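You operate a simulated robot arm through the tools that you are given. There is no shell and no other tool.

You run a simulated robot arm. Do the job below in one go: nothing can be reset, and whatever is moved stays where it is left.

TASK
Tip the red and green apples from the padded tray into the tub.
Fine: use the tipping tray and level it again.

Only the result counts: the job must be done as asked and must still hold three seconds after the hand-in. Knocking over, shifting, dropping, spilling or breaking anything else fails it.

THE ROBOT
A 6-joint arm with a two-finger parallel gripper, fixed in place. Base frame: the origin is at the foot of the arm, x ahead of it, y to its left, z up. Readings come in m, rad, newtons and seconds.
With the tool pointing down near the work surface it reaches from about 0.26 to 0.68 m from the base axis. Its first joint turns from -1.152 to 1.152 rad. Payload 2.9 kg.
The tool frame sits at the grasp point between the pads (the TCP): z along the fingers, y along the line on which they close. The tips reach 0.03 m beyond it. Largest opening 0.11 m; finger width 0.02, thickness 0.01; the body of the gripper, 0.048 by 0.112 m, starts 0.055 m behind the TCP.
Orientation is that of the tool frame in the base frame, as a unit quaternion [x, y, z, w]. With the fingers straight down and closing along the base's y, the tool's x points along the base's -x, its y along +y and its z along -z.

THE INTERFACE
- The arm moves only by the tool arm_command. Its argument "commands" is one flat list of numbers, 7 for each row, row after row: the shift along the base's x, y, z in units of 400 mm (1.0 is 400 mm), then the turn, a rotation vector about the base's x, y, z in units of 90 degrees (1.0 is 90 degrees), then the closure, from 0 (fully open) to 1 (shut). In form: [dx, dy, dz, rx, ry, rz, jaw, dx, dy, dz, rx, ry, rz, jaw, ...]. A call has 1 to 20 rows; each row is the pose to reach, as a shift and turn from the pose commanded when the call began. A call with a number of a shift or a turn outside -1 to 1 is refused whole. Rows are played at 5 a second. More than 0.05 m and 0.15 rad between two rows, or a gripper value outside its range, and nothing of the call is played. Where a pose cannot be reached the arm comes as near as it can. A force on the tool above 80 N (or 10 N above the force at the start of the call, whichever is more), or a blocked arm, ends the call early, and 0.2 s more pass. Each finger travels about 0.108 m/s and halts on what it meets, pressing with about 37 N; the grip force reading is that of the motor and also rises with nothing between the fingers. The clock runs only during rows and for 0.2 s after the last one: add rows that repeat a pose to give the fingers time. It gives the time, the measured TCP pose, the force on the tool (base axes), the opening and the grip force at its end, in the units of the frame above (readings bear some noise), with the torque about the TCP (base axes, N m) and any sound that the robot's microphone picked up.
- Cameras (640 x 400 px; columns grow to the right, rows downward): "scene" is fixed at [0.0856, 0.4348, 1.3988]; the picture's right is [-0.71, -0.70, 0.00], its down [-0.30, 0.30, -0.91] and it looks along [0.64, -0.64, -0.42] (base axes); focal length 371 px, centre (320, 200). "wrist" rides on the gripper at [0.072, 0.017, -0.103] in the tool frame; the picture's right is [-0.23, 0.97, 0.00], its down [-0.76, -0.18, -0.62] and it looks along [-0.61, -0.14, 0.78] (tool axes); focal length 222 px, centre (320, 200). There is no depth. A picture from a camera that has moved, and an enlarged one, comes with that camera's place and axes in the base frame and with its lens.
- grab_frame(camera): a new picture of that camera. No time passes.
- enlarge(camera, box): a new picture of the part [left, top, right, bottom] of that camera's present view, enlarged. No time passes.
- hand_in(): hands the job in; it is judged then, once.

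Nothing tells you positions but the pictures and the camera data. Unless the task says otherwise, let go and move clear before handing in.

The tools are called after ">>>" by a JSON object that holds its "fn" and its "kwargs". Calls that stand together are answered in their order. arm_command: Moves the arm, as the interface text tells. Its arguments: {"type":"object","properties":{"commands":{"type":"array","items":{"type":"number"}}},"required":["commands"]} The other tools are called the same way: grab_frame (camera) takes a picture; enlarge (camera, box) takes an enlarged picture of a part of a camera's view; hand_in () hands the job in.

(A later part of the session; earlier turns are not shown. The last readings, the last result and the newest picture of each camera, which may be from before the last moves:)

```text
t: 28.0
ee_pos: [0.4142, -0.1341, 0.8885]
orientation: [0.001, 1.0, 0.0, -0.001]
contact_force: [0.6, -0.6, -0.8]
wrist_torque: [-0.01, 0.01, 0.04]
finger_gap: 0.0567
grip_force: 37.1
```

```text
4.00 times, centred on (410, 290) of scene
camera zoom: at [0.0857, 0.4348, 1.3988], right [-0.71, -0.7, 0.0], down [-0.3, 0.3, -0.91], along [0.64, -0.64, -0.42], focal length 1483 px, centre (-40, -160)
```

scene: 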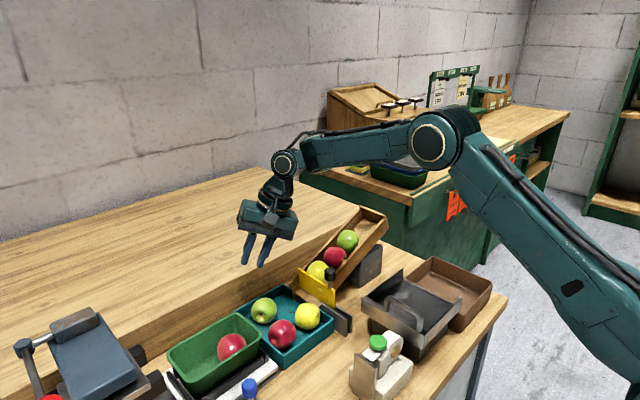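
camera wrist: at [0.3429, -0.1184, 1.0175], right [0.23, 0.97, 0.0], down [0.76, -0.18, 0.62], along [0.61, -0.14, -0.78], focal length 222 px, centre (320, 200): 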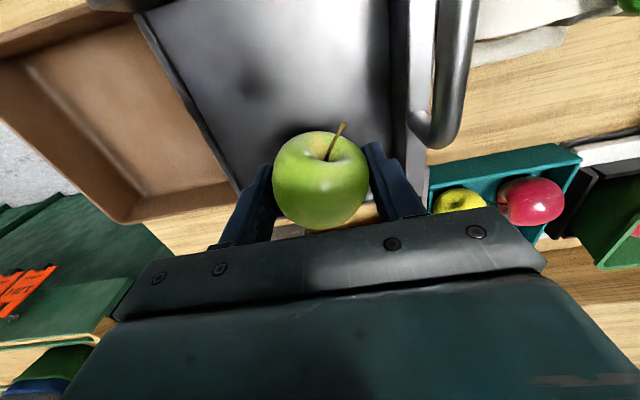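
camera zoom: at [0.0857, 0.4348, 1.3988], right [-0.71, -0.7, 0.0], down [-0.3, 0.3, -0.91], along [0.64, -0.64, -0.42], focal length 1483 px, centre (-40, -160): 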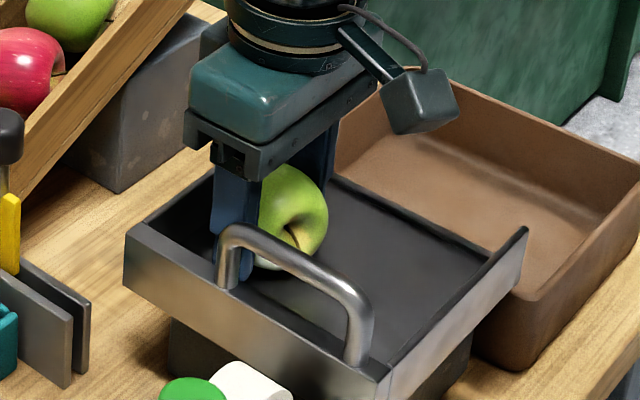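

Not touching yet. I'll continue down 3 mm at a time.

>>> {"fn": "arm_command", "kwargs": {"commands": [0, 0, -0.0075, 0, 0, 0, 0.85, 0, 0, -0.0075, 0, 0, 0, 0.85]}}

>>> {"fn": "arm_command", "kwargs": {"commands": [0, 0, -0.005, 0, 0, 0, 0.85, 0, 0, -0.005, 0, 0, 0, 0.85]}}

```text
t: 28.6
ee_pos: [0.415, -0.1345, 0.8881]
orientation: [0.0, 1.0, -0.002, 0.002]
contact_force: [-8.0, 2.2, 36.9]
wrist_torque: [-0.09, 0.22, -0.05]
finger_gap: 0.057
grip_force: 37.1
```

```text
t: 29.2
ee_pos: [0.416, -0.1338, 0.8848]
orientation: [-0.003, 1.0, 0.002, 0.002]
contact_force: [1.0, 9.3, 27.6]
wrist_torque: [0.43, 0.01, 0.01]
finger_gap: 0.0562
grip_force: 36.7
```

The apple is on the pan floor. I'll ease up 2 mm to take the load off, then open gently.

>>> {"fn": "arm_command", "kwargs": {"commands": [0, 0, 0.005, 0, 0, 0, 0.85, 0, 0, 0.005, 0, 0, 0, 0.85]}}

>>> {"fn": "arm_command", "kwargs": {"commands": [0, 0, 0, 0, 0, 0, 0.46, 0, 0, 0, 0, 0, 0, 0.42, 0, 0, 0, 0, 0, 0, 0.36, 0, 0, 0, 0, 0, 0, 0.32, 0, 0, 0, 0, 0, 0, 0.32]}}

>>> {"fn": "grab_frame", "kwargs": {"camera": "wrist"}}

>>> {"fn": "enlarge", "kwargs": {"camera": "scene", "box": [360, 240, 460, 340]}}

```text
t: 29.8
ee_pos: [0.4137, -0.1355, 0.8843]
orientation: [0.001, 1.0, -0.001, -0.001]
contact_force: [1.1, 0.0, 0.7]
wrist_torque: [0.05, 0.0, -0.01]
finger_gap: 0.0562
grip_force: 37.6
```

```text
t: 31.0
ee_pos: [0.4157, -0.1333, 0.8848]
orientation: [0.0, 1.0, 0.0, 0.0]
contact_force: [-0.1, -0.1, -0.7]
wrist_torque: [0.0, -0.03, -0.05]
finger_gap: 0.0747
grip_force: 0.1
```

```text
taken
camera wrist: at [0.3437, -0.1179, 0.9896], right [0.23, 0.97, 0.0], down [0.76, -0.18, 0.62], along [0.61, -0.14, -0.78], focal length 222 px, centre (320, 200)
```

wrist: 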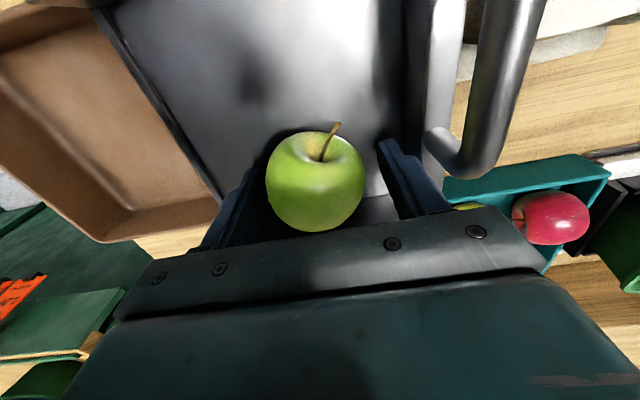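

```text
4.00 times, centred on (410, 290) of scene
camera zoom: at [0.0856, 0.4348, 1.3988], right [-0.71, -0.7, 0.0], down [-0.3, 0.3, -0.91], along [0.64, -0.64, -0.42], focal length 1483 px, centre (-40, -160)
```

zoom: 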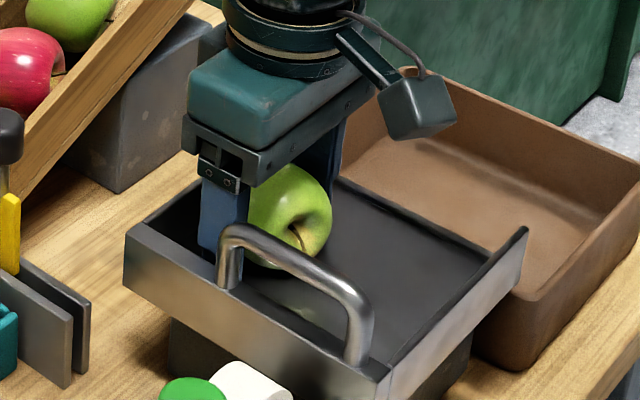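

The apple is released and may have shifted a little towards -y. I'll wait a moment to see whether it's at rest.

>>> {"fn": "arm_command", "kwargs": {"commands": [0, 0, 0, 0, 0, 0, 0.32, 0, 0, 0, 0, 0, 0, 0.32, 0, 0, 0, 0, 0, 0, 0.3, 0, 0, 0, 0, 0, 0, 0.3]}}

>>> {"fn": "enlarge", "kwargs": {"camera": "wrist", "box": [180, 90, 460, 265]}}

```text
t: 32.0
ee_pos: [0.416, -0.1353, 0.8869]
orientation: [0.0, 1.0, 0.0, 0.0]
contact_force: [0.6, 0.6, -0.4]
wrist_torque: [0.01, 0.01, -0.04]
finger_gap: 0.0768
grip_force: 0.0
```

```text
2.29 times, centred on (320, 178) of wrist
camera zoom: at [0.3437, -0.1179, 0.9896], right [0.23, 0.97, 0.0], down [0.76, -0.18, 0.62], along [0.61, -0.14, -0.78], focal length 508 px, centre (320, 251)
```

zoom: 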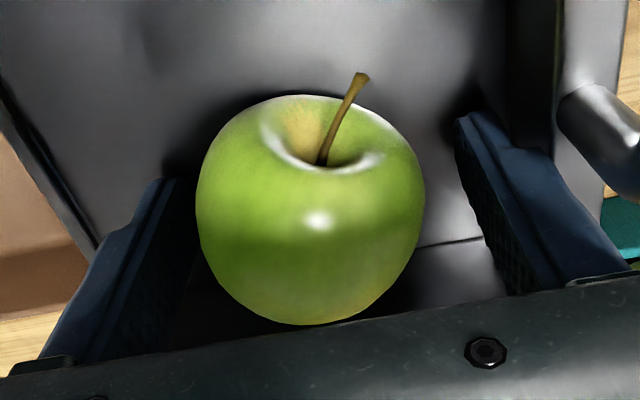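

The green apple is resting in the pan, clear of the fingers. I'll raise straight up and check that it stays put.

>>> {"fn": "arm_command", "kwargs": {"commands": [0, 0, 0.025, 0, 0, 0, 0.3, 0, 0, 0.075, 0, 0, 0, 0.3, 0, 0, 0.15, 0, 0, 0, 0.3, 0, 0, 0.23, 0, 0, 0, 0.3, 0, 0, 0.3, 0, 0, 0, 0.3, 0, 0, 0.3, 0, 0, 0, 0.3]}}

>>> {"fn": "grab_frame", "kwargs": {"camera": "wrist"}}

>>> {"fn": "enlarge", "kwargs": {"camera": "scene", "box": [340, 230, 500, 350]}}

```text
t: 33.4
ee_pos: [0.4145, -0.1366, 1.0065]
orientation: [0.0, 1.0, 0.0, 0.0]
contact_force: [-0.5, -0.1, -0.4]
wrist_torque: [-0.01, -0.03, -0.02]
finger_gap: 0.077
grip_force: 0.1
```

```text
taken
camera wrist: at [0.3429, -0.1205, 1.1105], right [0.23, 0.97, 0.0], down [0.76, -0.18, 0.62], along [0.61, -0.14, -0.78], focal length 222 px, centre (320, 200)
```

wrist: 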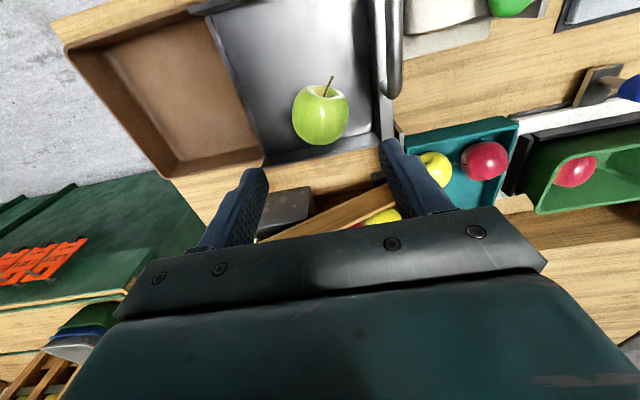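

```text
3.33 times, centred on (420, 290) of scene
camera zoom: at [0.0856, 0.4348, 1.3988], right [-0.71, -0.7, 0.0], down [-0.3, 0.3, -0.91], along [0.64, -0.64, -0.42], focal length 1236 px, centre (-13, -100)
```

zoom: 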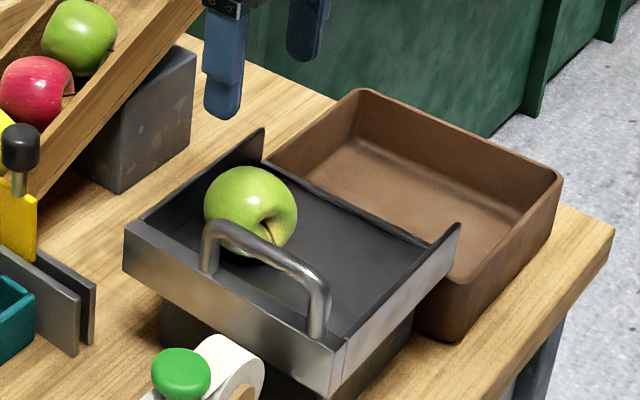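

The green apple stays put in the pan. Red is pressed against the padded tray's near wall, so I'll go above that side with the fingers shut and nudge it gently inward before grasping.

>>> {"fn": "arm_command", "kwargs": {"commands": [0.033, 0.088, 0, 0, 0, 0, 0.6, 0.066, 0.176, 0, 0, 0, 0, 1, 0.098, 0.264, 0, 0, 0, 0, 1, 0.131, 0.352, -0.02, 0, 0, 0, 1, 0.164, 0.44, -0.04, 0, 0, 0, 1, 0.192, 0.529, -0.067, 0, 0, 0, 1, 0.192, 0.529, -0.067, 0, 0, 0, 1, 0.192, 0.529, -0.067, 0, 0, 0, 1]}}

>>> {"fn": "grab_frame", "kwargs": {"camera": "wrist"}}

>>> {"fn": "enlarge", "kwargs": {"camera": "scene", "box": [220, 220, 380, 360]}}

```text
t: 35.2
ee_pos: [0.4918, 0.0753, 0.9769]
orientation: [0.0, 1.0, 0.0, 0.0]
contact_force: [-0.5, 0.0, 1.3]
wrist_torque: [0.0, 0.03, 0.02]
finger_gap: 0.0
grip_force: 36.8
```

```text
taken
camera wrist: at [0.419, 0.093, 1.081], right [0.23, 0.97, 0.0], down [0.76, -0.18, 0.62], along [0.61, -0.14, -0.78], focal length 222 px, centre (320, 200)
```

wrist: 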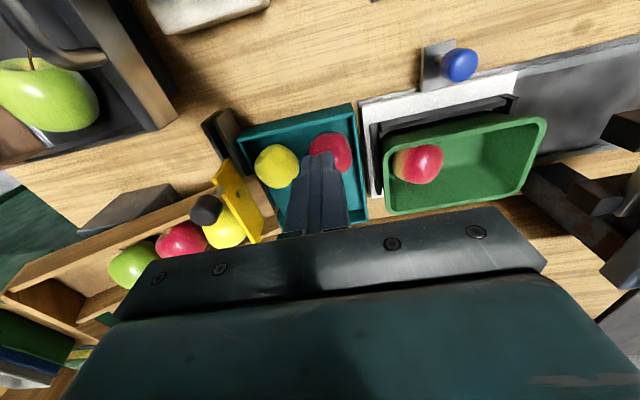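

```text
2.86 times, centred on (300, 290) of scene
camera zoom: at [0.0856, 0.4349, 1.3988], right [-0.71, -0.7, 0.0], down [-0.3, 0.3, -0.91], along [0.64, -0.64, -0.42], focal length 1059 px, centre (377, -57)
```

zoom: 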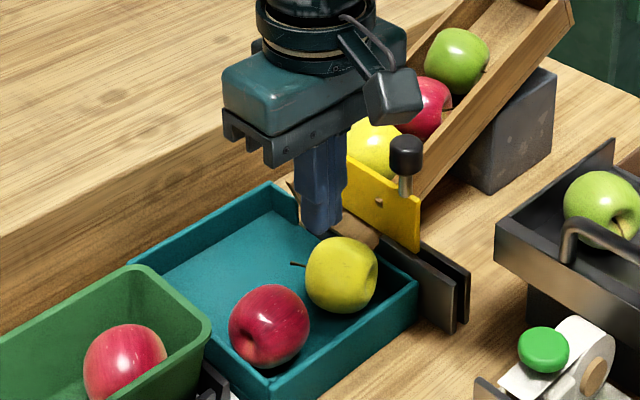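

I'll zoom in on red and the near wall to set the nudge height and start point.

>>> {"fn": "enlarge", "kwargs": {"camera": "wrist", "box": [220, 90, 380, 190]}}

>>> {"fn": "enlarge", "kwargs": {"camera": "scene", "box": [250, 300, 340, 360]}}

```text
4.00 times, centred on (300, 140) of wrist
camera zoom: at [0.419, 0.093, 1.081], right [0.23, 0.97, 0.0], down [0.76, -0.18, 0.62], along [0.61, -0.14, -0.78], focal length 888 px, centre (400, 440)
```

zoom: 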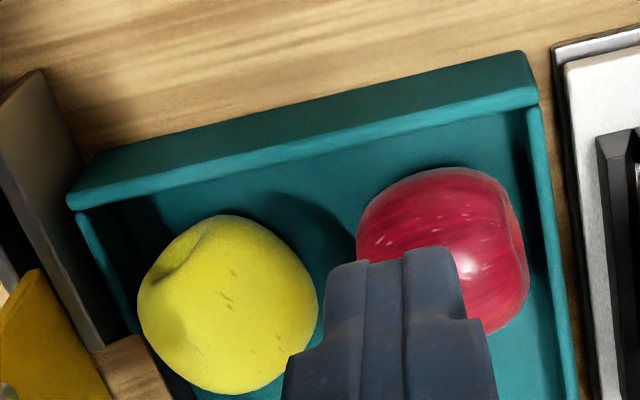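

```text
6.67 times, centred on (295, 330) of scene
camera zoom: at [0.0856, 0.4349, 1.3988], right [-0.71, -0.7, 0.0], down [-0.3, 0.3, -0.91], along [0.64, -0.64, -0.42], focal length 2471 px, centre (487, -667)
```

zoom: 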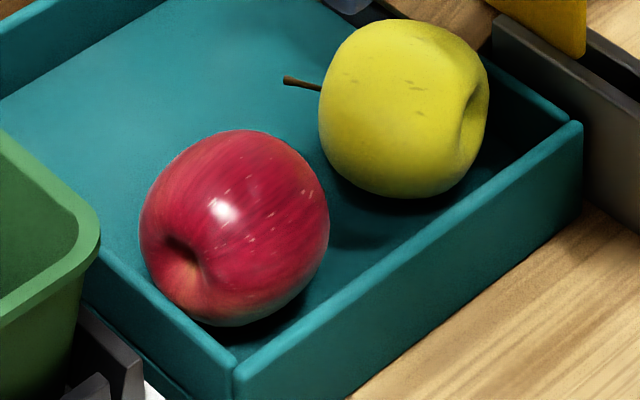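

Red has about 1 cm to the near wall. I'll lower the shut fingers outside that wall, with the tips at about z 0.824, just above the rim.

>>> {"fn": "arm_command", "kwargs": {"commands": [0, 0, -0.1, 0, 0, 0, 1, 0, 0, -0.2, 0, 0, 0, 1, 0, 0, -0.27, 0, 0, 0, 1, 0, 0, -0.315, 0, 0, 0, 1, 0, 0, -0.315, 0, 0, 0, 1]}}

>>> {"fn": "enlarge", "kwargs": {"camera": "scene", "box": [240, 260, 360, 360]}}

>>> {"fn": "grab_frame", "kwargs": {"camera": "wrist"}}

```text
t: 36.4
ee_pos: [0.4934, 0.077, 0.8529]
orientation: [-0.001, 1.0, 0.001, 0.0]
contact_force: [-0.1, 0.2, 0.8]
wrist_torque: [-0.01, 0.03, -0.03]
finger_gap: 0.0
grip_force: 36.8
```

```text
4.00 times, centred on (300, 310) of scene
camera zoom: at [0.0856, 0.4348, 1.3988], right [-0.71, -0.7, 0.0], down [-0.3, 0.3, -0.91], along [0.64, -0.64, -0.42], focal length 1483 px, centre (400, -240)
```

zoom: 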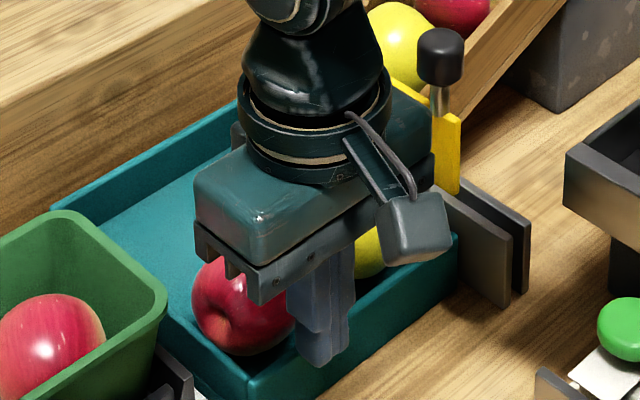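

```text
taken
camera wrist: at [0.4222, 0.094, 0.9568], right [0.23, 0.97, 0.0], down [0.76, -0.18, 0.62], along [0.61, -0.14, -0.78], focal length 222 px, centre (320, 200)
```

wrist: 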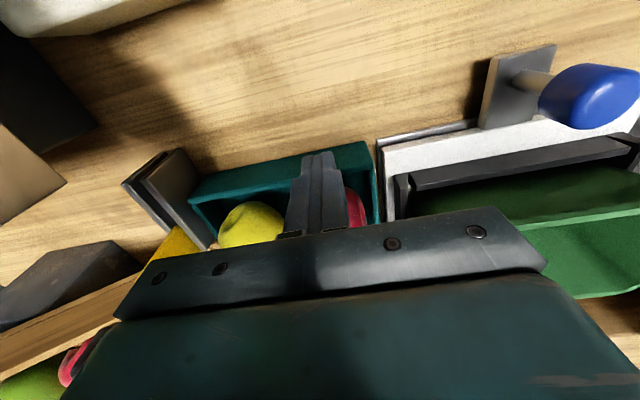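

The tips are just above the rim in front of red. I'll push slowly in +x and check partway.

>>> {"fn": "arm_command", "kwargs": {"commands": [0.0125, 0, 0, 0, 0, 0, 1, 0.025, 0, 0, 0, 0, 0, 1, 0.0375, 0, 0, 0, 0, 0, 1, 0.0475, 0, 0, 0, 0, 0, 1, 0.0575, 0, 0, 0, 0, 0, 1, 0.0675, 0, 0, 0, 0, 0, 1, 0.0775, 0, 0, 0, 0, 0, 1, 0.0775, 0, 0, 0, 0, 0, 1]}}

>>> {"fn": "enlarge", "kwargs": {"camera": "scene", "box": [240, 260, 360, 360]}}

>>> {"fn": "grab_frame", "kwargs": {"camera": "wrist"}}

```text
t: 38.2
ee_pos: [0.5248, 0.0765, 0.8518]
orientation: [0.0, 1.0, 0.0, 0.0]
contact_force: [0.4, -0.4, -0.1]
wrist_torque: [-0.01, -0.01, -0.02]
finger_gap: 0.0002
grip_force: 36.7
```

```text
4.00 times, centred on (300, 310) of scene
camera zoom: at [0.0856, 0.4348, 1.3988], right [-0.71, -0.7, 0.0], down [-0.3, 0.3, -0.91], along [0.64, -0.64, -0.42], focal length 1483 px, centre (400, -240)
```

zoom: 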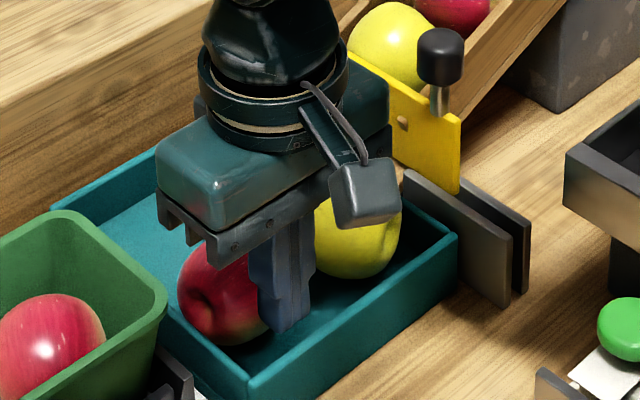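

```text
taken
camera wrist: at [0.452, 0.0929, 0.9562], right [0.23, 0.97, 0.0], down [0.76, -0.18, 0.62], along [0.61, -0.14, -0.78], focal length 222 px, centre (320, 200)
```

wrist: 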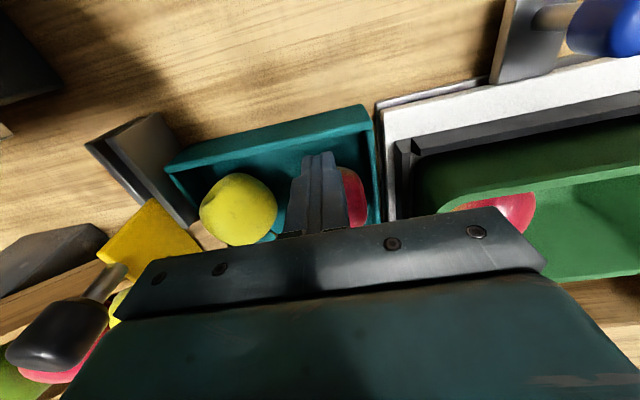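

Red is moving inward smoothly. I'll continue the push by about 18 mm more.

>>> {"fn": "arm_command", "kwargs": {"commands": [0.01, 0, 0, 0, 0, 0, 1, 0.02, 0, 0, 0, 0, 0, 1, 0.03, 0, 0, 0, 0, 0, 1, 0.04, 0, 0, 0, 0, 0, 1, 0.045, 0, 0, 0, 0, 0, 1, 0.03, 0, 0, 0, 0, 0, 1, 0, 0, 0, 0, 0, 0, 1, -0.05, 0, 0, 0, 0, 0, 1, -0.05, 0, 0.1, 0, 0, 0, 1, -0.05, 0, 0.2, 0, 0, 0, 1, -0.05, 0, 0.2, 0, 0, 0, 1]}}

>>> {"fn": "enlarge", "kwargs": {"camera": "scene", "box": [220, 260, 380, 360]}}

>>> {"fn": "grab_frame", "kwargs": {"camera": "wrist"}}

```text
t: 40.6
ee_pos: [0.5038, 0.0765, 0.9346]
orientation: [0.0, 1.0, 0.0, 0.0]
contact_force: [-0.2, 0.2, -0.6]
wrist_torque: [0.0, -0.02, 0.0]
finger_gap: 0.0
grip_force: 37.1
```

```text
4.00 times, centred on (300, 310) of scene
camera zoom: at [0.0856, 0.4348, 1.3988], right [-0.71, -0.7, 0.0], down [-0.3, 0.3, -0.91], along [0.64, -0.64, -0.42], focal length 1483 px, centre (400, -240)
```

zoom: 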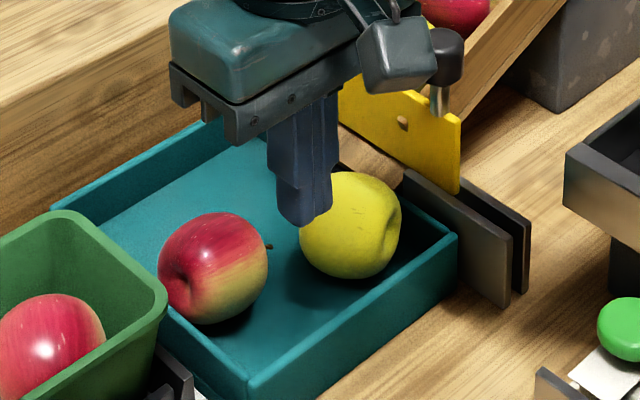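

```text
taken
camera wrist: at [0.4323, 0.0934, 1.0382], right [0.23, 0.97, 0.0], down [0.76, -0.18, 0.62], along [0.61, -0.14, -0.78], focal length 222 px, centre (320, 200)
```

wrist: 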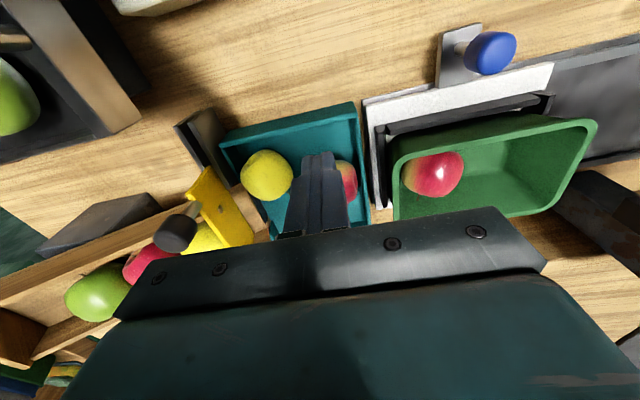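

Red rolled inward to about (0.581, 0.077) and yellow is untouched. I'll move above red and yaw to about -80° so the fingers close roughly along x.

>>> {"fn": "arm_command", "kwargs": {"commands": [0.04, 0, 0.05, 0, 0, -0.0889, 0.8, 0.08, 0, 0.06, 0, 0, -0.1778, 0.6, 0.12, 0, 0.06, 0, 0, -0.2667, 0.4, 0.16, 0, 0.06, 0, 0, -0.3556, 0.273, 0.1925, 0, 0.06, 0, 0, -0.4444, 0.273, 0.1925, 0, 0.06, 0, 0, -0.5333, 0.273, 0.1925, 0, 0.06, 0, 0, -0.6222, 0.273, 0.1925, 0, 0.03, 0, 0, -0.7111, 0.273, 0.1925, 0, 0, 0, 0, -0.8, 0.273, 0.1925, 0, -0.02, 0, 0, -0.8889, 0.273, 0.1925, 0, -0.02, 0, 0, -0.8889, 0.273, 0.1925, 0, -0.02, 0, 0, -0.8889, 0.273]}}

>>> {"fn": "grab_frame", "kwargs": {"camera": "wrist"}}

>>> {"fn": "enlarge", "kwargs": {"camera": "wrist", "box": [220, 60, 420, 185]}}

>>> {"fn": "enlarge", "kwargs": {"camera": "scene", "box": [220, 240, 380, 360]}}

```text
t: 43.2
ee_pos: [0.5802, 0.0772, 0.9235]
orientation: [0.642, 0.766, 0.0, 0.0]
contact_force: [0.0, 0.4, -0.5]
wrist_torque: [-0.04, 0.0, -0.01]
finger_gap: 0.0801
grip_force: 0.0
```

```text
taken
camera wrist: at [0.5847, 0.1508, 1.0276], right [1.0, -0.06, 0.0], down [-0.04, -0.78, 0.62], along [-0.03, -0.62, -0.78], focal length 222 px, centre (320, 200)
```

wrist: 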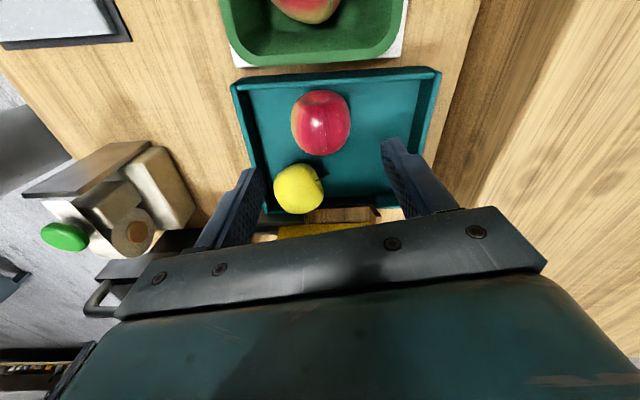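

```text
3.20 times, centred on (320, 122) of wrist
camera zoom: at [0.5847, 0.1508, 1.0276], right [1.0, -0.06, 0.0], down [-0.04, -0.78, 0.62], along [-0.03, -0.62, -0.78], focal length 711 px, centre (320, 448)
```

zoom: 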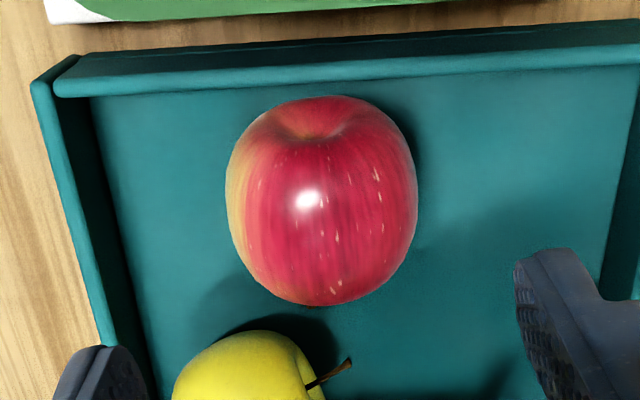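

```text
3.33 times, centred on (300, 300) of scene
camera zoom: at [0.0856, 0.4348, 1.3988], right [-0.71, -0.7, 0.0], down [-0.3, 0.3, -0.91], along [0.64, -0.64, -0.42], focal length 1236 px, centre (387, -133)
```

zoom: 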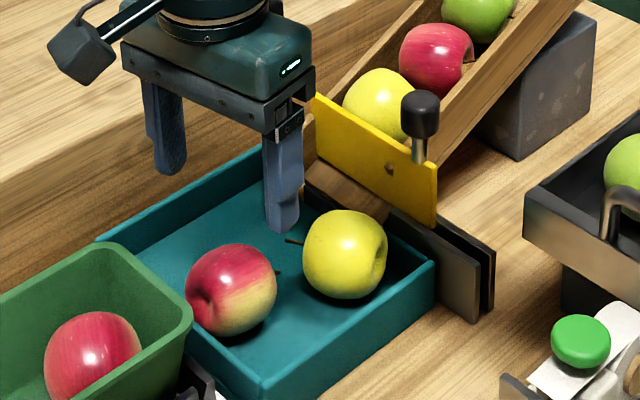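

Red is exactly centred below the hand, with clear space around it. I'll descend to grasp depth in two stages.

>>> {"fn": "arm_command", "kwargs": {"commands": [0, 0, -0.08, 0, 0, 0, 0.3, 0, 0, -0.15, 0, 0, 0, 0.3, 0, 0, -0.21, 0, 0, 0, 0.3, 0, 0, -0.21, 0, 0, 0, 0.3]}}

>>> {"fn": "enlarge", "kwargs": {"camera": "wrist", "box": [180, 80, 440, 240]}}

>>> {"fn": "arm_command", "kwargs": {"commands": [0, 0, -0.02, 0, 0, 0, 0.3, 0, 0, -0.0325, 0, 0, 0, 0.3, 0, 0, -0.0325, 0, 0, 0, 0.3]}}

```text
t: 44.2
ee_pos: [0.5791, 0.0783, 0.8385]
orientation: [0.643, 0.766, 0.0, 0.0]
contact_force: [0.3, 0.6, -0.4]
wrist_torque: [-0.03, 0.01, 0.02]
finger_gap: 0.077
grip_force: 0.0
```

```text
2.46 times, centred on (310, 160) of wrist
camera zoom: at [0.5843, 0.1526, 0.9428], right [1.0, -0.05, 0.0], down [-0.04, -0.78, 0.62], along [-0.03, -0.62, -0.78], focal length 547 px, centre (345, 298)
```

zoom: 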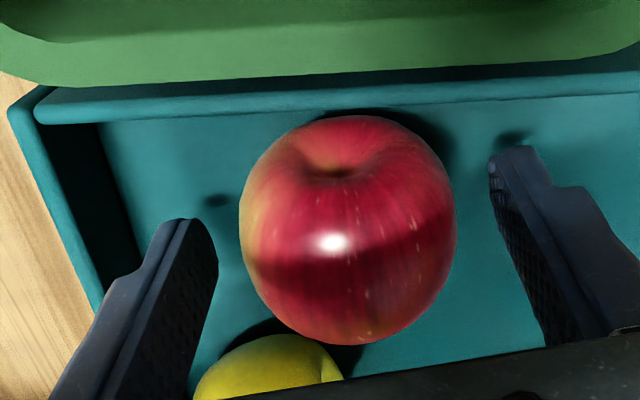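

```text
t: 45.0
ee_pos: [0.5809, 0.0779, 0.8262]
orientation: [0.643, 0.766, 0.0, 0.0]
contact_force: [0.6, -0.6, -0.3]
wrist_torque: [0.02, 0.0, 0.01]
finger_gap: 0.077
grip_force: 0.1
```

I'm at grasp depth with no contact. I'll close on red, then lift a little.

>>> {"fn": "arm_command", "kwargs": {"commands": [0, 0, 0, 0, 0, 0, 0.42, 0, 0, 0, 0, 0, 0, 0.55, 0, 0, 0, 0, 0, 0, 0.85, 0, 0, 0, 0, 0, 0, 0.85, 0, 0, 0, 0, 0, 0, 0.85]}}

>>> {"fn": "arm_command", "kwargs": {"commands": [0, 0, 0.01, 0, 0, 0, 0.85, 0, 0, 0.025, 0, 0, 0, 0.85, 0, 0, 0.05, 0, 0, 0, 0.85, 0, 0, 0.08, 0, 0, 0, 0.85, 0, 0, 0.08, 0, 0, 0, 0.85]}}

>>> {"fn": "enlarge", "kwargs": {"camera": "scene", "box": [220, 230, 360, 350]}}

```text
t: 46.2
ee_pos: [0.5811, 0.0773, 0.8271]
orientation: [0.643, 0.766, 0.0, 0.0]
contact_force: [0.2, -0.4, -0.3]
wrist_torque: [0.0, -0.01, 0.02]
finger_gap: 0.0544
grip_force: 36.6
```

```text
t: 47.4
ee_pos: [0.5811, 0.0771, 0.8595]
orientation: [0.643, 0.766, 0.0, 0.001]
contact_force: [0.5, 1.1, -0.4]
wrist_torque: [0.0, 0.0, -0.02]
finger_gap: 0.0544
grip_force: 37.4
```

```text
3.33 times, centred on (290, 290) of scene
camera zoom: at [0.0857, 0.4348, 1.3988], right [-0.71, -0.7, 0.0], down [-0.3, 0.3, -0.91], along [0.64, -0.64, -0.42], focal length 1236 px, centre (420, -100)
```

zoom: 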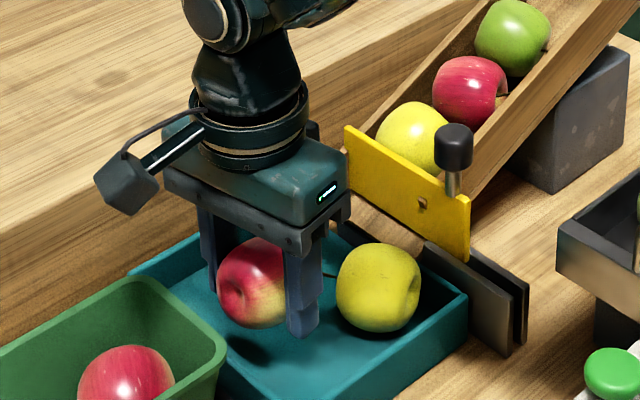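

Red is held firmly. I'll lift and carry it to the free half of the tipping tray at about (0.353, -0.135), turning back to 0° yaw.

>>> {"fn": "arm_command", "kwargs": {"commands": [0, 0, 0.1, 0, 0, 0, 0.85, 0, 0, 0.2, 0, 0, 0, 0.85, 0, 0, 0.3, 0, 0, 0, 0.85, 0, 0, 0.38, 0, 0, 0, 0.85, -0.057, -0.053, 0.38, 0, 0, 0.0889, 0.85, -0.114, -0.106, 0.38, 0, 0, 0.1778, 0.85, -0.171, -0.159, 0.38, 0, 0, 0.2667, 0.85, -0.228, -0.212, 0.38, 0, 0, 0.3556, 0.85, -0.285, -0.265, 0.38, 0, 0, 0.4444, 0.85, -0.342, -0.318, 0.38, 0, 0, 0.5333, 0.85, -0.399, -0.371, 0.38, 0, 0, 0.6222, 0.85, -0.456, -0.424, 0.38, 0, 0, 0.7111, 0.85, -0.513, -0.477, 0.38, 0, 0, 0.8, 0.85, -0.57, -0.53, 0.38, 0, 0, 0.8889, 0.85, -0.57, -0.53, 0.38, 0, 0, 0.8889, 0.85, -0.57, -0.53, 0.38, 0, 0, 0.8889, 0.85]}}

>>> {"fn": "grab_frame", "kwargs": {"camera": "wrist"}}

>>> {"fn": "enlarge", "kwargs": {"camera": "scene", "box": [340, 210, 500, 360]}}

```text
t: 50.8
ee_pos: [0.3536, -0.1358, 1.0109]
orientation: [0.0, 1.0, -0.001, 0.0]
contact_force: [-0.1, 0.5, -0.4]
wrist_torque: [0.0, 0.0, -0.04]
finger_gap: 0.0545
grip_force: 36.9
```

```text
taken
camera wrist: at [0.2813, -0.1187, 1.1145], right [0.23, 0.97, 0.0], down [0.76, -0.18, 0.62], along [0.61, -0.14, -0.78], focal length 222 px, centre (320, 200)
```

wrist: 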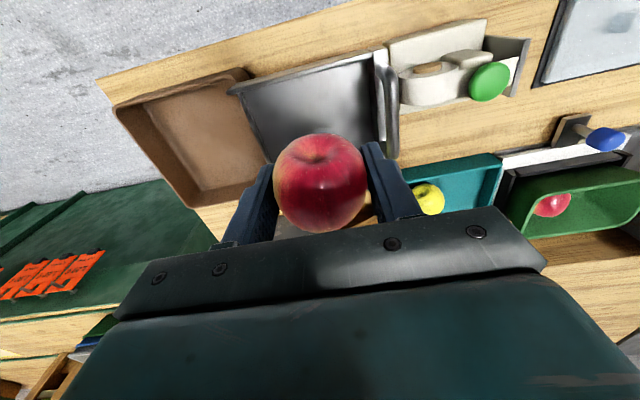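

```text
2.67 times, centred on (420, 285) of scene
camera zoom: at [0.0856, 0.4348, 1.3988], right [-0.71, -0.7, 0.0], down [-0.3, 0.3, -0.91], along [0.64, -0.64, -0.42], focal length 988 px, centre (53, -27)
```

zoom: 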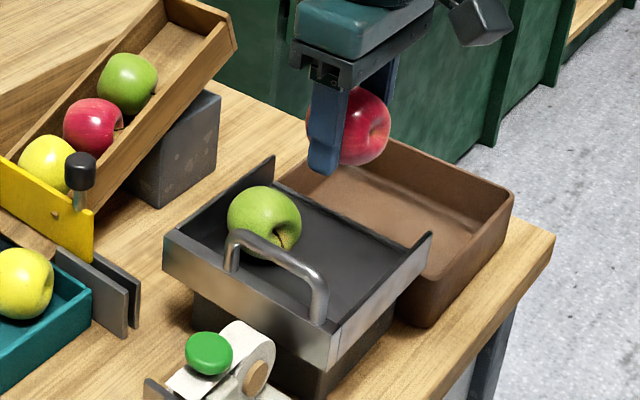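

Red is above the free half of the pan. I'll lower to about 1 cm above the floor, then step down gently.

>>> {"fn": "arm_command", "kwargs": {"commands": [0, 0, -0.08, 0, 0, 0, 0.85, 0, 0, -0.16, 0, 0, 0, 0.85, 0, 0, -0.23, 0, 0, 0, 0.85, 0, 0, -0.28, 0, 0, 0, 0.85, 0, 0, -0.28, 0, 0, 0, 0.85]}}

>>> {"fn": "arm_command", "kwargs": {"commands": [0, 0, -0.0125, 0, 0, 0, 0.85, 0, 0, -0.0225, 0, 0, 0, 0.85, 0, 0, -0.0225, 0, 0, 0, 0.85]}}

>>> {"fn": "enlarge", "kwargs": {"camera": "scene", "box": [360, 240, 460, 340]}}

>>> {"fn": "grab_frame", "kwargs": {"camera": "wrist"}}

```text
t: 52.0
ee_pos: [0.3521, -0.1333, 0.9014]
orientation: [0.0, 1.0, 0.0, 0.0]
contact_force: [-0.5, -0.2, -0.2]
wrist_torque: [-0.02, -0.01, -0.02]
finger_gap: 0.0542
grip_force: 37.2
```

```text
t: 52.8
ee_pos: [0.3507, -0.1348, 0.8913]
orientation: [0.0, 1.0, 0.001, 0.0]
contact_force: [-0.1, -0.1, -0.8]
wrist_torque: [0.0, -0.02, -0.03]
finger_gap: 0.0543
grip_force: 37.2
```

```text
4.00 times, centred on (410, 290) of scene
camera zoom: at [0.0857, 0.4348, 1.3988], right [-0.71, -0.7, 0.0], down [-0.3, 0.3, -0.91], along [0.64, -0.64, -0.42], focal length 1483 px, centre (-40, -160)
```

zoom: 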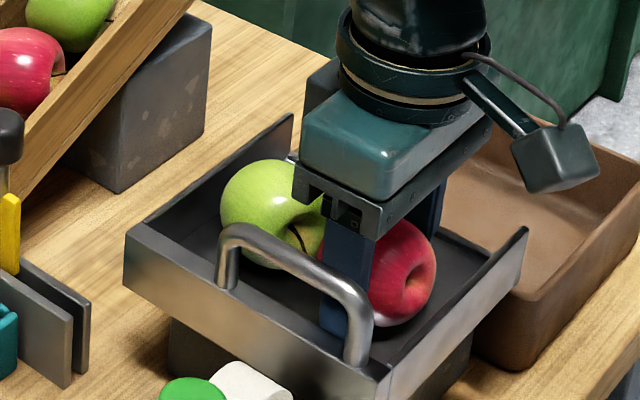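

```text
taken
camera wrist: at [0.2789, -0.1182, 0.9952], right [0.23, 0.97, 0.0], down [0.76, -0.18, 0.62], along [0.61, -0.14, -0.78], focal length 222 px, centre (320, 200)
```

wrist: 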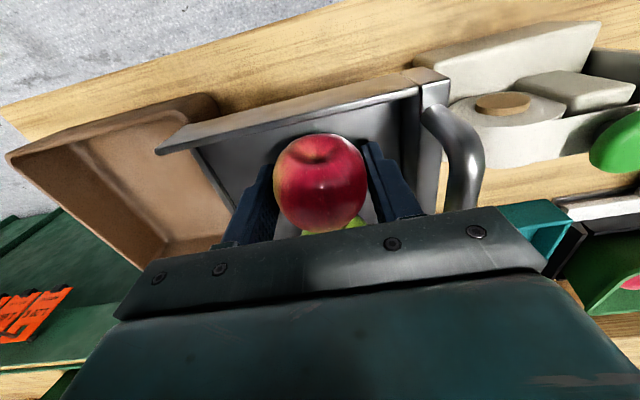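

No contact yet and everything is clear. I'll step down 1.5–2 mm at a time.

>>> {"fn": "arm_command", "kwargs": {"commands": [0, 0, -0.005, 0, 0, 0, 0.85, 0, 0, -0.005, 0, 0, 0, 0.85]}}

>>> {"fn": "arm_command", "kwargs": {"commands": [0, 0, -0.004, 0, 0, 0, 0.85, 0, 0, -0.004, 0, 0, 0, 0.85]}}

```text
t: 53.4
ee_pos: [0.3509, -0.1342, 0.8888]
orientation: [0.0, 1.0, 0.0, 0.0]
contact_force: [-0.1, 0.6, -0.7]
wrist_torque: [-0.01, 0.02, 0.0]
finger_gap: 0.054
grip_force: 36.8
```

```text
t: 54.0
ee_pos: [0.3517, -0.1338, 0.8884]
orientation: [0.0, 1.0, 0.0, 0.0]
contact_force: [-11.1, 2.9, 29.7]
wrist_torque: [0.12, 0.26, 0.0]
finger_gap: 0.0542
grip_force: 36.6
```

Red is touching the pan floor. I'll ease up 1 mm and open gently.

>>> {"fn": "arm_command", "kwargs": {"commands": [0, 0, 0.002, 0, 0, 0, 0.85, 0, 0, 0.002, 0, 0, 0, 0.47, 0, 0, 0.002, 0, 0, 0, 0.42, 0, 0, 0.002, 0, 0, 0, 0.36, 0, 0, 0.002, 0, 0, 0, 0.32, 0, 0, 0.002, 0, 0, 0, 0.3, 0, 0, 0.002, 0, 0, 0, 0.3]}}

>>> {"fn": "grab_frame", "kwargs": {"camera": "wrist"}}

>>> {"fn": "enlarge", "kwargs": {"camera": "scene", "box": [360, 240, 460, 340]}}

```text
t: 55.6
ee_pos: [0.352, -0.1355, 0.8882]
orientation: [0.0, 1.0, 0.0, 0.0]
contact_force: [-0.2, 0.3, -0.3]
wrist_torque: [-0.03, 0.01, 0.01]
finger_gap: 0.0769
grip_force: 0.0
```

```text
taken
camera wrist: at [0.2804, -0.1183, 0.9923], right [0.23, 0.97, 0.0], down [0.76, -0.18, 0.62], along [0.61, -0.14, -0.78], focal length 222 px, centre (320, 200)
```

wrist: 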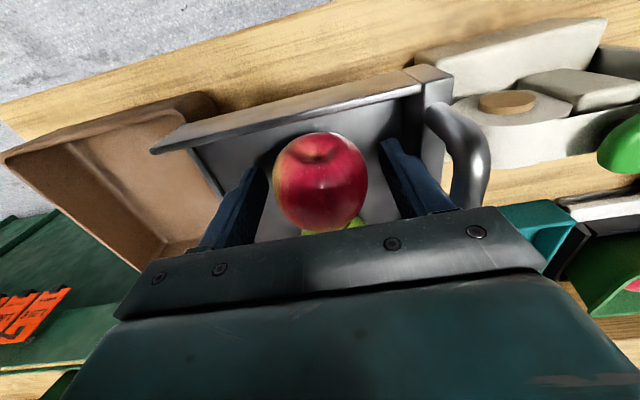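

```text
4.00 times, centred on (410, 290) of scene
camera zoom: at [0.0856, 0.4348, 1.3988], right [-0.71, -0.7, 0.0], down [-0.3, 0.3, -0.91], along [0.64, -0.64, -0.42], focal length 1483 px, centre (-40, -160)
```

zoom: 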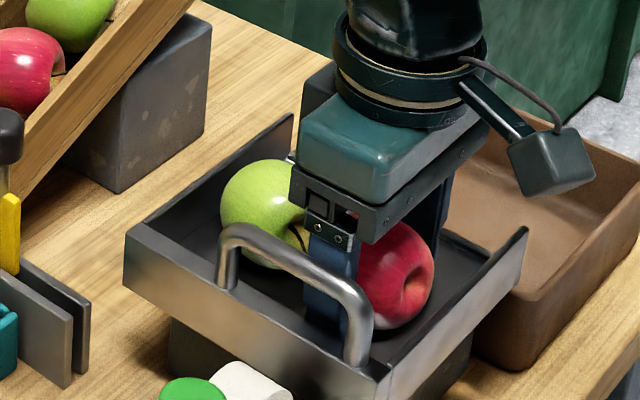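

Red is released and free of both fingers. I'll raise straight up and look at the handle.

>>> {"fn": "arm_command", "kwargs": {"commands": [0, 0, 0.02, 0, 0, 0, 0.3, 0, 0, 0.06, 0, 0, 0, 0.3, 0, 0, 0.13, 0, 0, 0, 0.3, 0, 0, 0.22, 0, 0, 0, 0.3, 0, 0, 0.32, 0, 0, 0, 0.3, 0, 0, 0.32, 0, 0, 0, 0.3]}}

>>> {"fn": "grab_frame", "kwargs": {"camera": "wrist"}}

>>> {"fn": "enlarge", "kwargs": {"camera": "wrist", "box": [200, 20, 440, 170]}}

>>> {"fn": "enlarge", "kwargs": {"camera": "scene", "box": [360, 240, 500, 345]}}

```text
t: 57.0
ee_pos: [0.3519, -0.1348, 1.0157]
orientation: [-0.001, 1.0, 0.001, 0.0]
contact_force: [0.3, -0.3, 0.2]
wrist_torque: [-0.03, -0.03, -0.02]
finger_gap: 0.077
grip_force: 0.0
```

```text
taken
camera wrist: at [0.2783, -0.118, 1.1212], right [0.23, 0.97, 0.0], down [0.76, -0.18, 0.62], along [0.61, -0.14, -0.78], focal length 222 px, centre (320, 200)
```

wrist: 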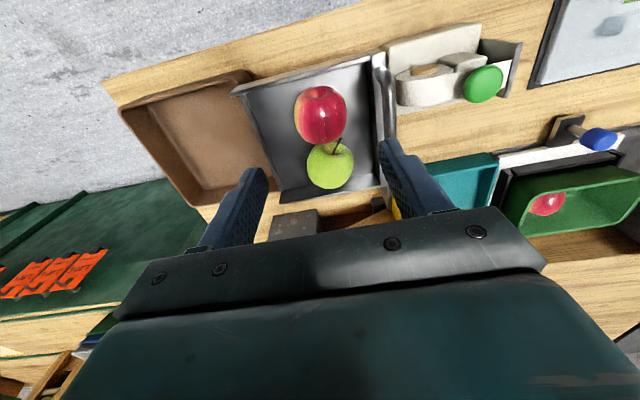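

```text
2.67 times, centred on (320, 95) of wrist
camera zoom: at [0.2783, -0.118, 1.1212], right [0.23, 0.97, 0.0], down [0.76, -0.18, 0.62], along [0.61, -0.14, -0.78], focal length 592 px, centre (320, 480)
```

zoom: 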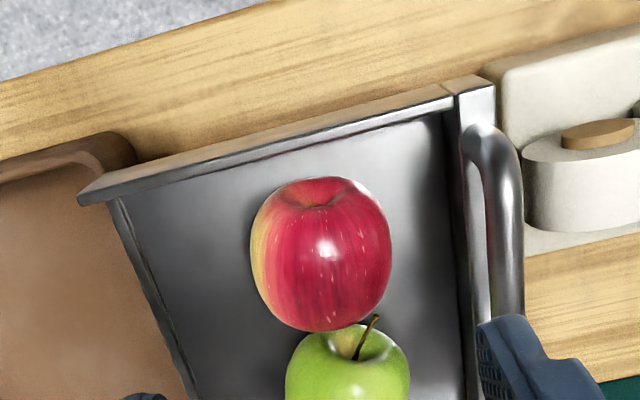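

```text
3.81 times, centred on (430, 292) of scene
camera zoom: at [0.0856, 0.4348, 1.3988], right [-0.71, -0.7, 0.0], down [-0.3, 0.3, -0.91], along [0.64, -0.64, -0.42], focal length 1412 px, centre (-99, -152)
```

zoom: 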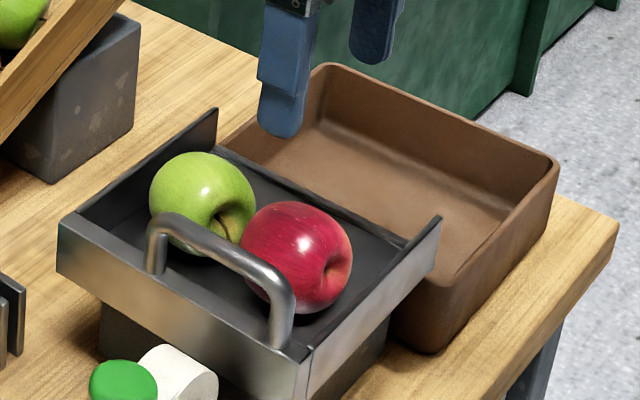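

Both apples are in the tipping tray, and the handle bar is near (0.363, -0.071, 0.914). I'll move right above the bar to line up accurately.

>>> {"fn": "arm_command", "kwargs": {"commands": [0.0125, 0.08, -0.02, 0, 0, 0, 0.3, 0.025, 0.16, -0.043, 0, 0, 0, 0.3, 0.025, 0.16, -0.043, 0, 0, 0, 0.3, 0.025, 0.16, -0.043, 0, 0, 0, 0.3]}}

>>> {"fn": "grab_frame", "kwargs": {"camera": "wrist"}}

>>> {"fn": "enlarge", "kwargs": {"camera": "wrist", "box": [220, 60, 420, 185]}}

>>> {"fn": "enlarge", "kwargs": {"camera": "scene", "box": [360, 220, 480, 340]}}

```text
t: 58.0
ee_pos: [0.361, -0.071, 0.9979]
orientation: [0.0, 1.0, 0.0, 0.0]
contact_force: [0.0, -0.9, 0.0]
wrist_torque: [0.0, 0.02, -0.03]
finger_gap: 0.0772
grip_force: 0.0
```

```text
taken
camera wrist: at [0.2892, -0.0536, 1.1028], right [0.23, 0.97, 0.0], down [0.76, -0.18, 0.62], along [0.61, -0.14, -0.78], focal length 222 px, centre (320, 200)
```

wrist: 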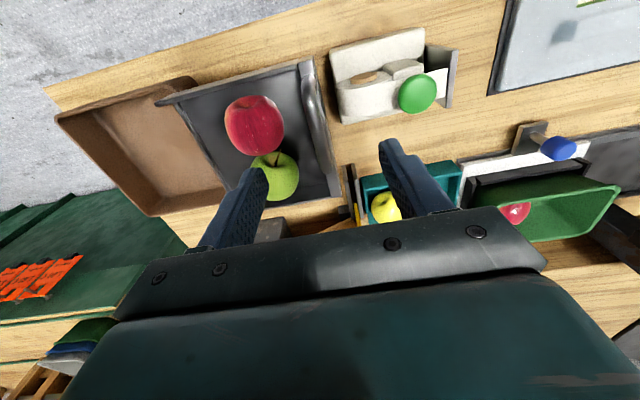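

```text
3.20 times, centred on (320, 122) of wrist
camera zoom: at [0.2892, -0.0536, 1.1028], right [0.23, 0.97, 0.0], down [0.76, -0.18, 0.62], along [0.61, -0.14, -0.78], focal length 711 px, centre (320, 448)
```

zoom: 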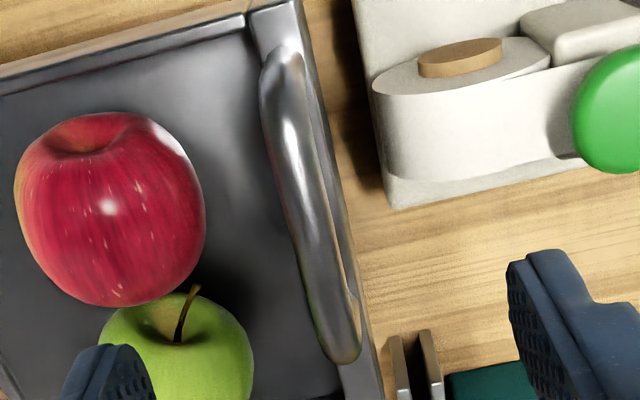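

```text
3.33 times, centred on (420, 280) of scene
camera zoom: at [0.0856, 0.4349, 1.3988], right [-0.71, -0.7, 0.0], down [-0.3, 0.3, -0.91], along [0.64, -0.64, -0.42], focal length 1236 px, centre (-13, -67)
```

zoom: 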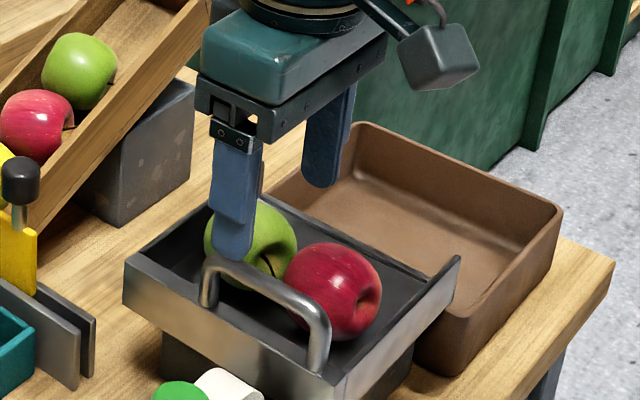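

The bar runs along x at y about -0.0735, centred near x 0.361. I'll narrow the fingers to 36 mm, shift 2.5 mm and come down around it.

>>> {"fn": "arm_command", "kwargs": {"commands": [-0.0025, -0.006, 0, 0, 0, 0, 0.5, -0.0025, -0.006, -0.05, 0, 0, 0, 0.673, -0.0025, -0.006, -0.1, 0, 0, 0, 0.673, -0.0025, -0.006, -0.1375, 0, 0, 0, 0.673, -0.0025, -0.006, -0.1375, 0, 0, 0, 0.673]}}

>>> {"fn": "grab_frame", "kwargs": {"camera": "wrist"}}

>>> {"fn": "enlarge", "kwargs": {"camera": "wrist", "box": [220, 90, 420, 215]}}

>>> {"fn": "enlarge", "kwargs": {"camera": "scene", "box": [360, 230, 460, 330]}}

```text
t: 59.2
ee_pos: [0.3586, -0.0742, 0.9459]
orientation: [0.0, 1.0, -0.001, 0.0]
contact_force: [0.5, 0.5, 0.7]
wrist_torque: [-0.01, 0.0, -0.03]
finger_gap: 0.0361
grip_force: 0.1
```

```text
taken
camera wrist: at [0.2873, -0.0571, 1.0491], right [0.23, 0.97, 0.0], down [0.76, -0.18, 0.62], along [0.61, -0.14, -0.78], focal length 222 px, centre (320, 200)
```

wrist: 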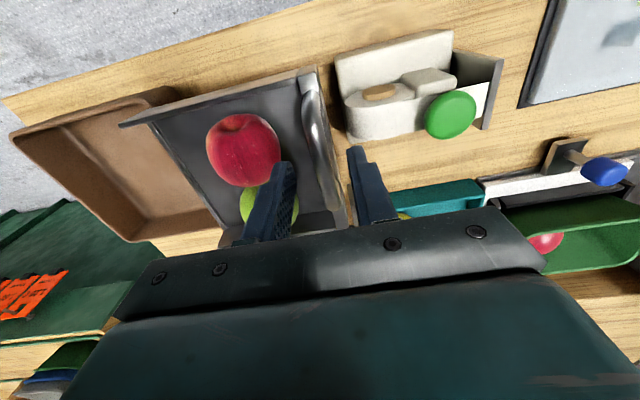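

```text
3.20 times, centred on (320, 152) of wrist
camera zoom: at [0.2873, -0.0571, 1.0491], right [0.23, 0.97, 0.0], down [0.76, -0.18, 0.62], along [0.61, -0.14, -0.78], focal length 711 px, centre (320, 352)
```

zoom: 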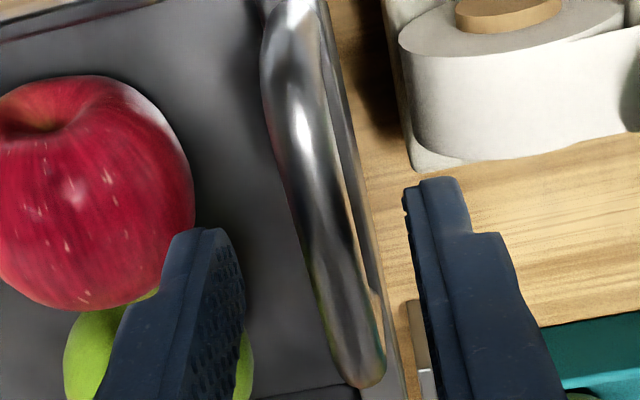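

```text
4.00 times, centred on (410, 280) of scene
camera zoom: at [0.0856, 0.4348, 1.3988], right [-0.71, -0.7, 0.0], down [-0.3, 0.3, -0.91], along [0.64, -0.64, -0.42], focal length 1483 px, centre (-40, -120)
```

zoom: 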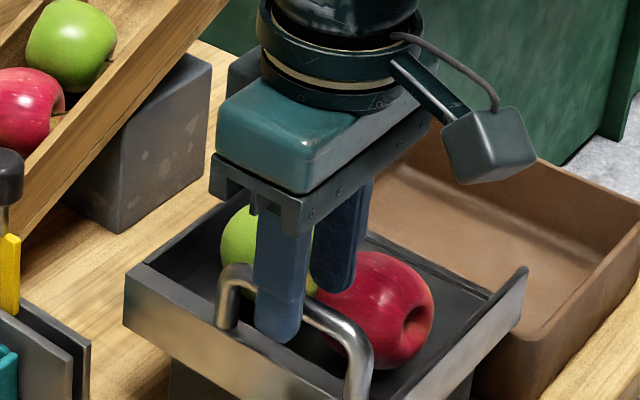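

The fingers straddle the bar symmetrically. I'll lower 23 mm so the bar sits between the pads, then check the force.

>>> {"fn": "arm_command", "kwargs": {"commands": [0, 0, -0.02, 0, 0, 0, 0.673, 0, 0, -0.04, 0, 0, 0, 0.673, 0, 0, -0.0575, 0, 0, 0, 0.673, 0, 0, -0.0575, 0, 0, 0, 0.673]}}

>>> {"fn": "enlarge", "kwargs": {"camera": "wrist", "box": [220, 90, 420, 215]}}

>>> {"fn": "enlarge", "kwargs": {"camera": "scene", "box": [360, 230, 460, 330]}}

```text
t: 60.2
ee_pos: [0.3594, -0.0746, 0.9206]
orientation: [-0.001, 1.0, 0.0, 0.0]
contact_force: [-0.1, -0.1, 0.2]
wrist_torque: [0.02, 0.0, 0.04]
finger_gap: 0.0361
grip_force: 0.1
```

```text
3.20 times, centred on (320, 152) of wrist
camera zoom: at [0.2882, -0.0579, 1.0251], right [0.23, 0.97, 0.0], down [0.76, -0.18, 0.62], along [0.61, -0.14, -0.78], focal length 711 px, centre (320, 352)
```

zoom: 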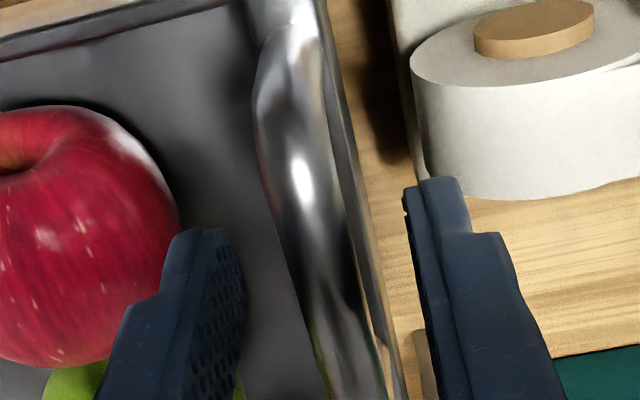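

```text
4.00 times, centred on (410, 280) of scene
camera zoom: at [0.0856, 0.4348, 1.3988], right [-0.71, -0.7, 0.0], down [-0.3, 0.3, -0.91], along [0.64, -0.64, -0.42], focal length 1483 px, centre (-40, -120)
```

zoom: 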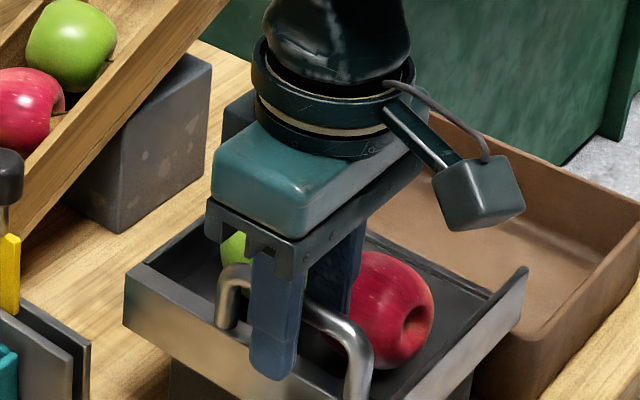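

The bar is between the pads. I'll close on it now.

>>> {"fn": "arm_command", "kwargs": {"commands": [0, 0, 0, 0, 0, 0, 0.75, 0, 0, 0, 0, 0, 0, 0.85, 0, 0, 0, 0, 0, 0, 1, 0, 0, 0, 0, 0, 0, 1, 0, 0, 0, 0, 0, 0, 1]}}

>>> {"fn": "enlarge", "kwargs": {"camera": "scene", "box": [360, 230, 460, 330]}}

```text
t: 61.4
ee_pos: [0.3591, -0.0727, 0.9216]
orientation: [-0.002, 1.0, 0.003, 0.0]
contact_force: [-0.3, 25.2, 10.0]
wrist_torque: [0.08, 0.79, -0.17]
finger_gap: 0.0115
grip_force: 44.7
```

```text
4.00 times, centred on (410, 280) of scene
camera zoom: at [0.0855, 0.4355, 1.3986], right [-0.71, -0.7, 0.0], down [-0.3, 0.3, -0.91], along [0.64, -0.64, -0.42], focal length 1483 px, centre (-40, -120)
```

zoom: 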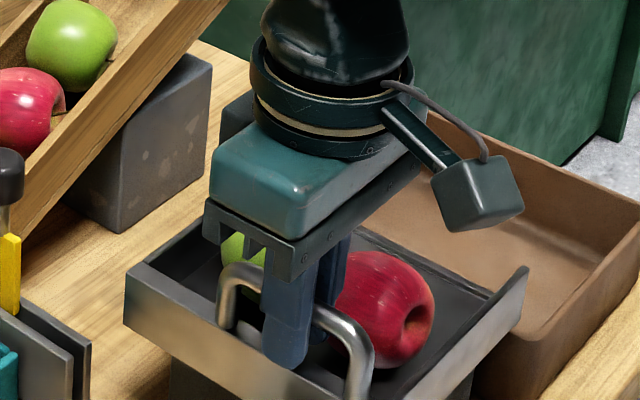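

I'm holding the bar, and the 25 N of +y force says it sits about 1.4 mm further in +y. I'll shift to relieve that before lifting.

>>> {"fn": "arm_command", "kwargs": {"commands": [0, 0.0035, 0, 0, 0, 0, 1, 0, 0.0035, 0, 0, 0, 0, 1]}}

```text
t: 62.0
ee_pos: [0.359, -0.0733, 0.9198]
orientation: [-0.002, 1.0, 0.001, 0.001]
contact_force: [-3.5, 16.1, 5.3]
wrist_torque: [0.08, 0.07, -0.04]
finger_gap: 0.0114
grip_force: 44.4
```

Force is down to 16 N. I'll shift a bit more.

>>> {"fn": "arm_command", "kwargs": {"commands": [0, 0.005, 0, 0, 0, 0, 1, 0, 0.005, 0, 0, 0, 0, 1]}}

```text
t: 62.6
ee_pos: [0.3617, -0.0724, 0.9203]
orientation: [0.001, 1.0, 0.0, -0.001]
contact_force: [-4.4, 4.8, 4.5]
wrist_torque: [0.02, -0.17, 0.11]
finger_gap: 0.0117
grip_force: 45.1
```

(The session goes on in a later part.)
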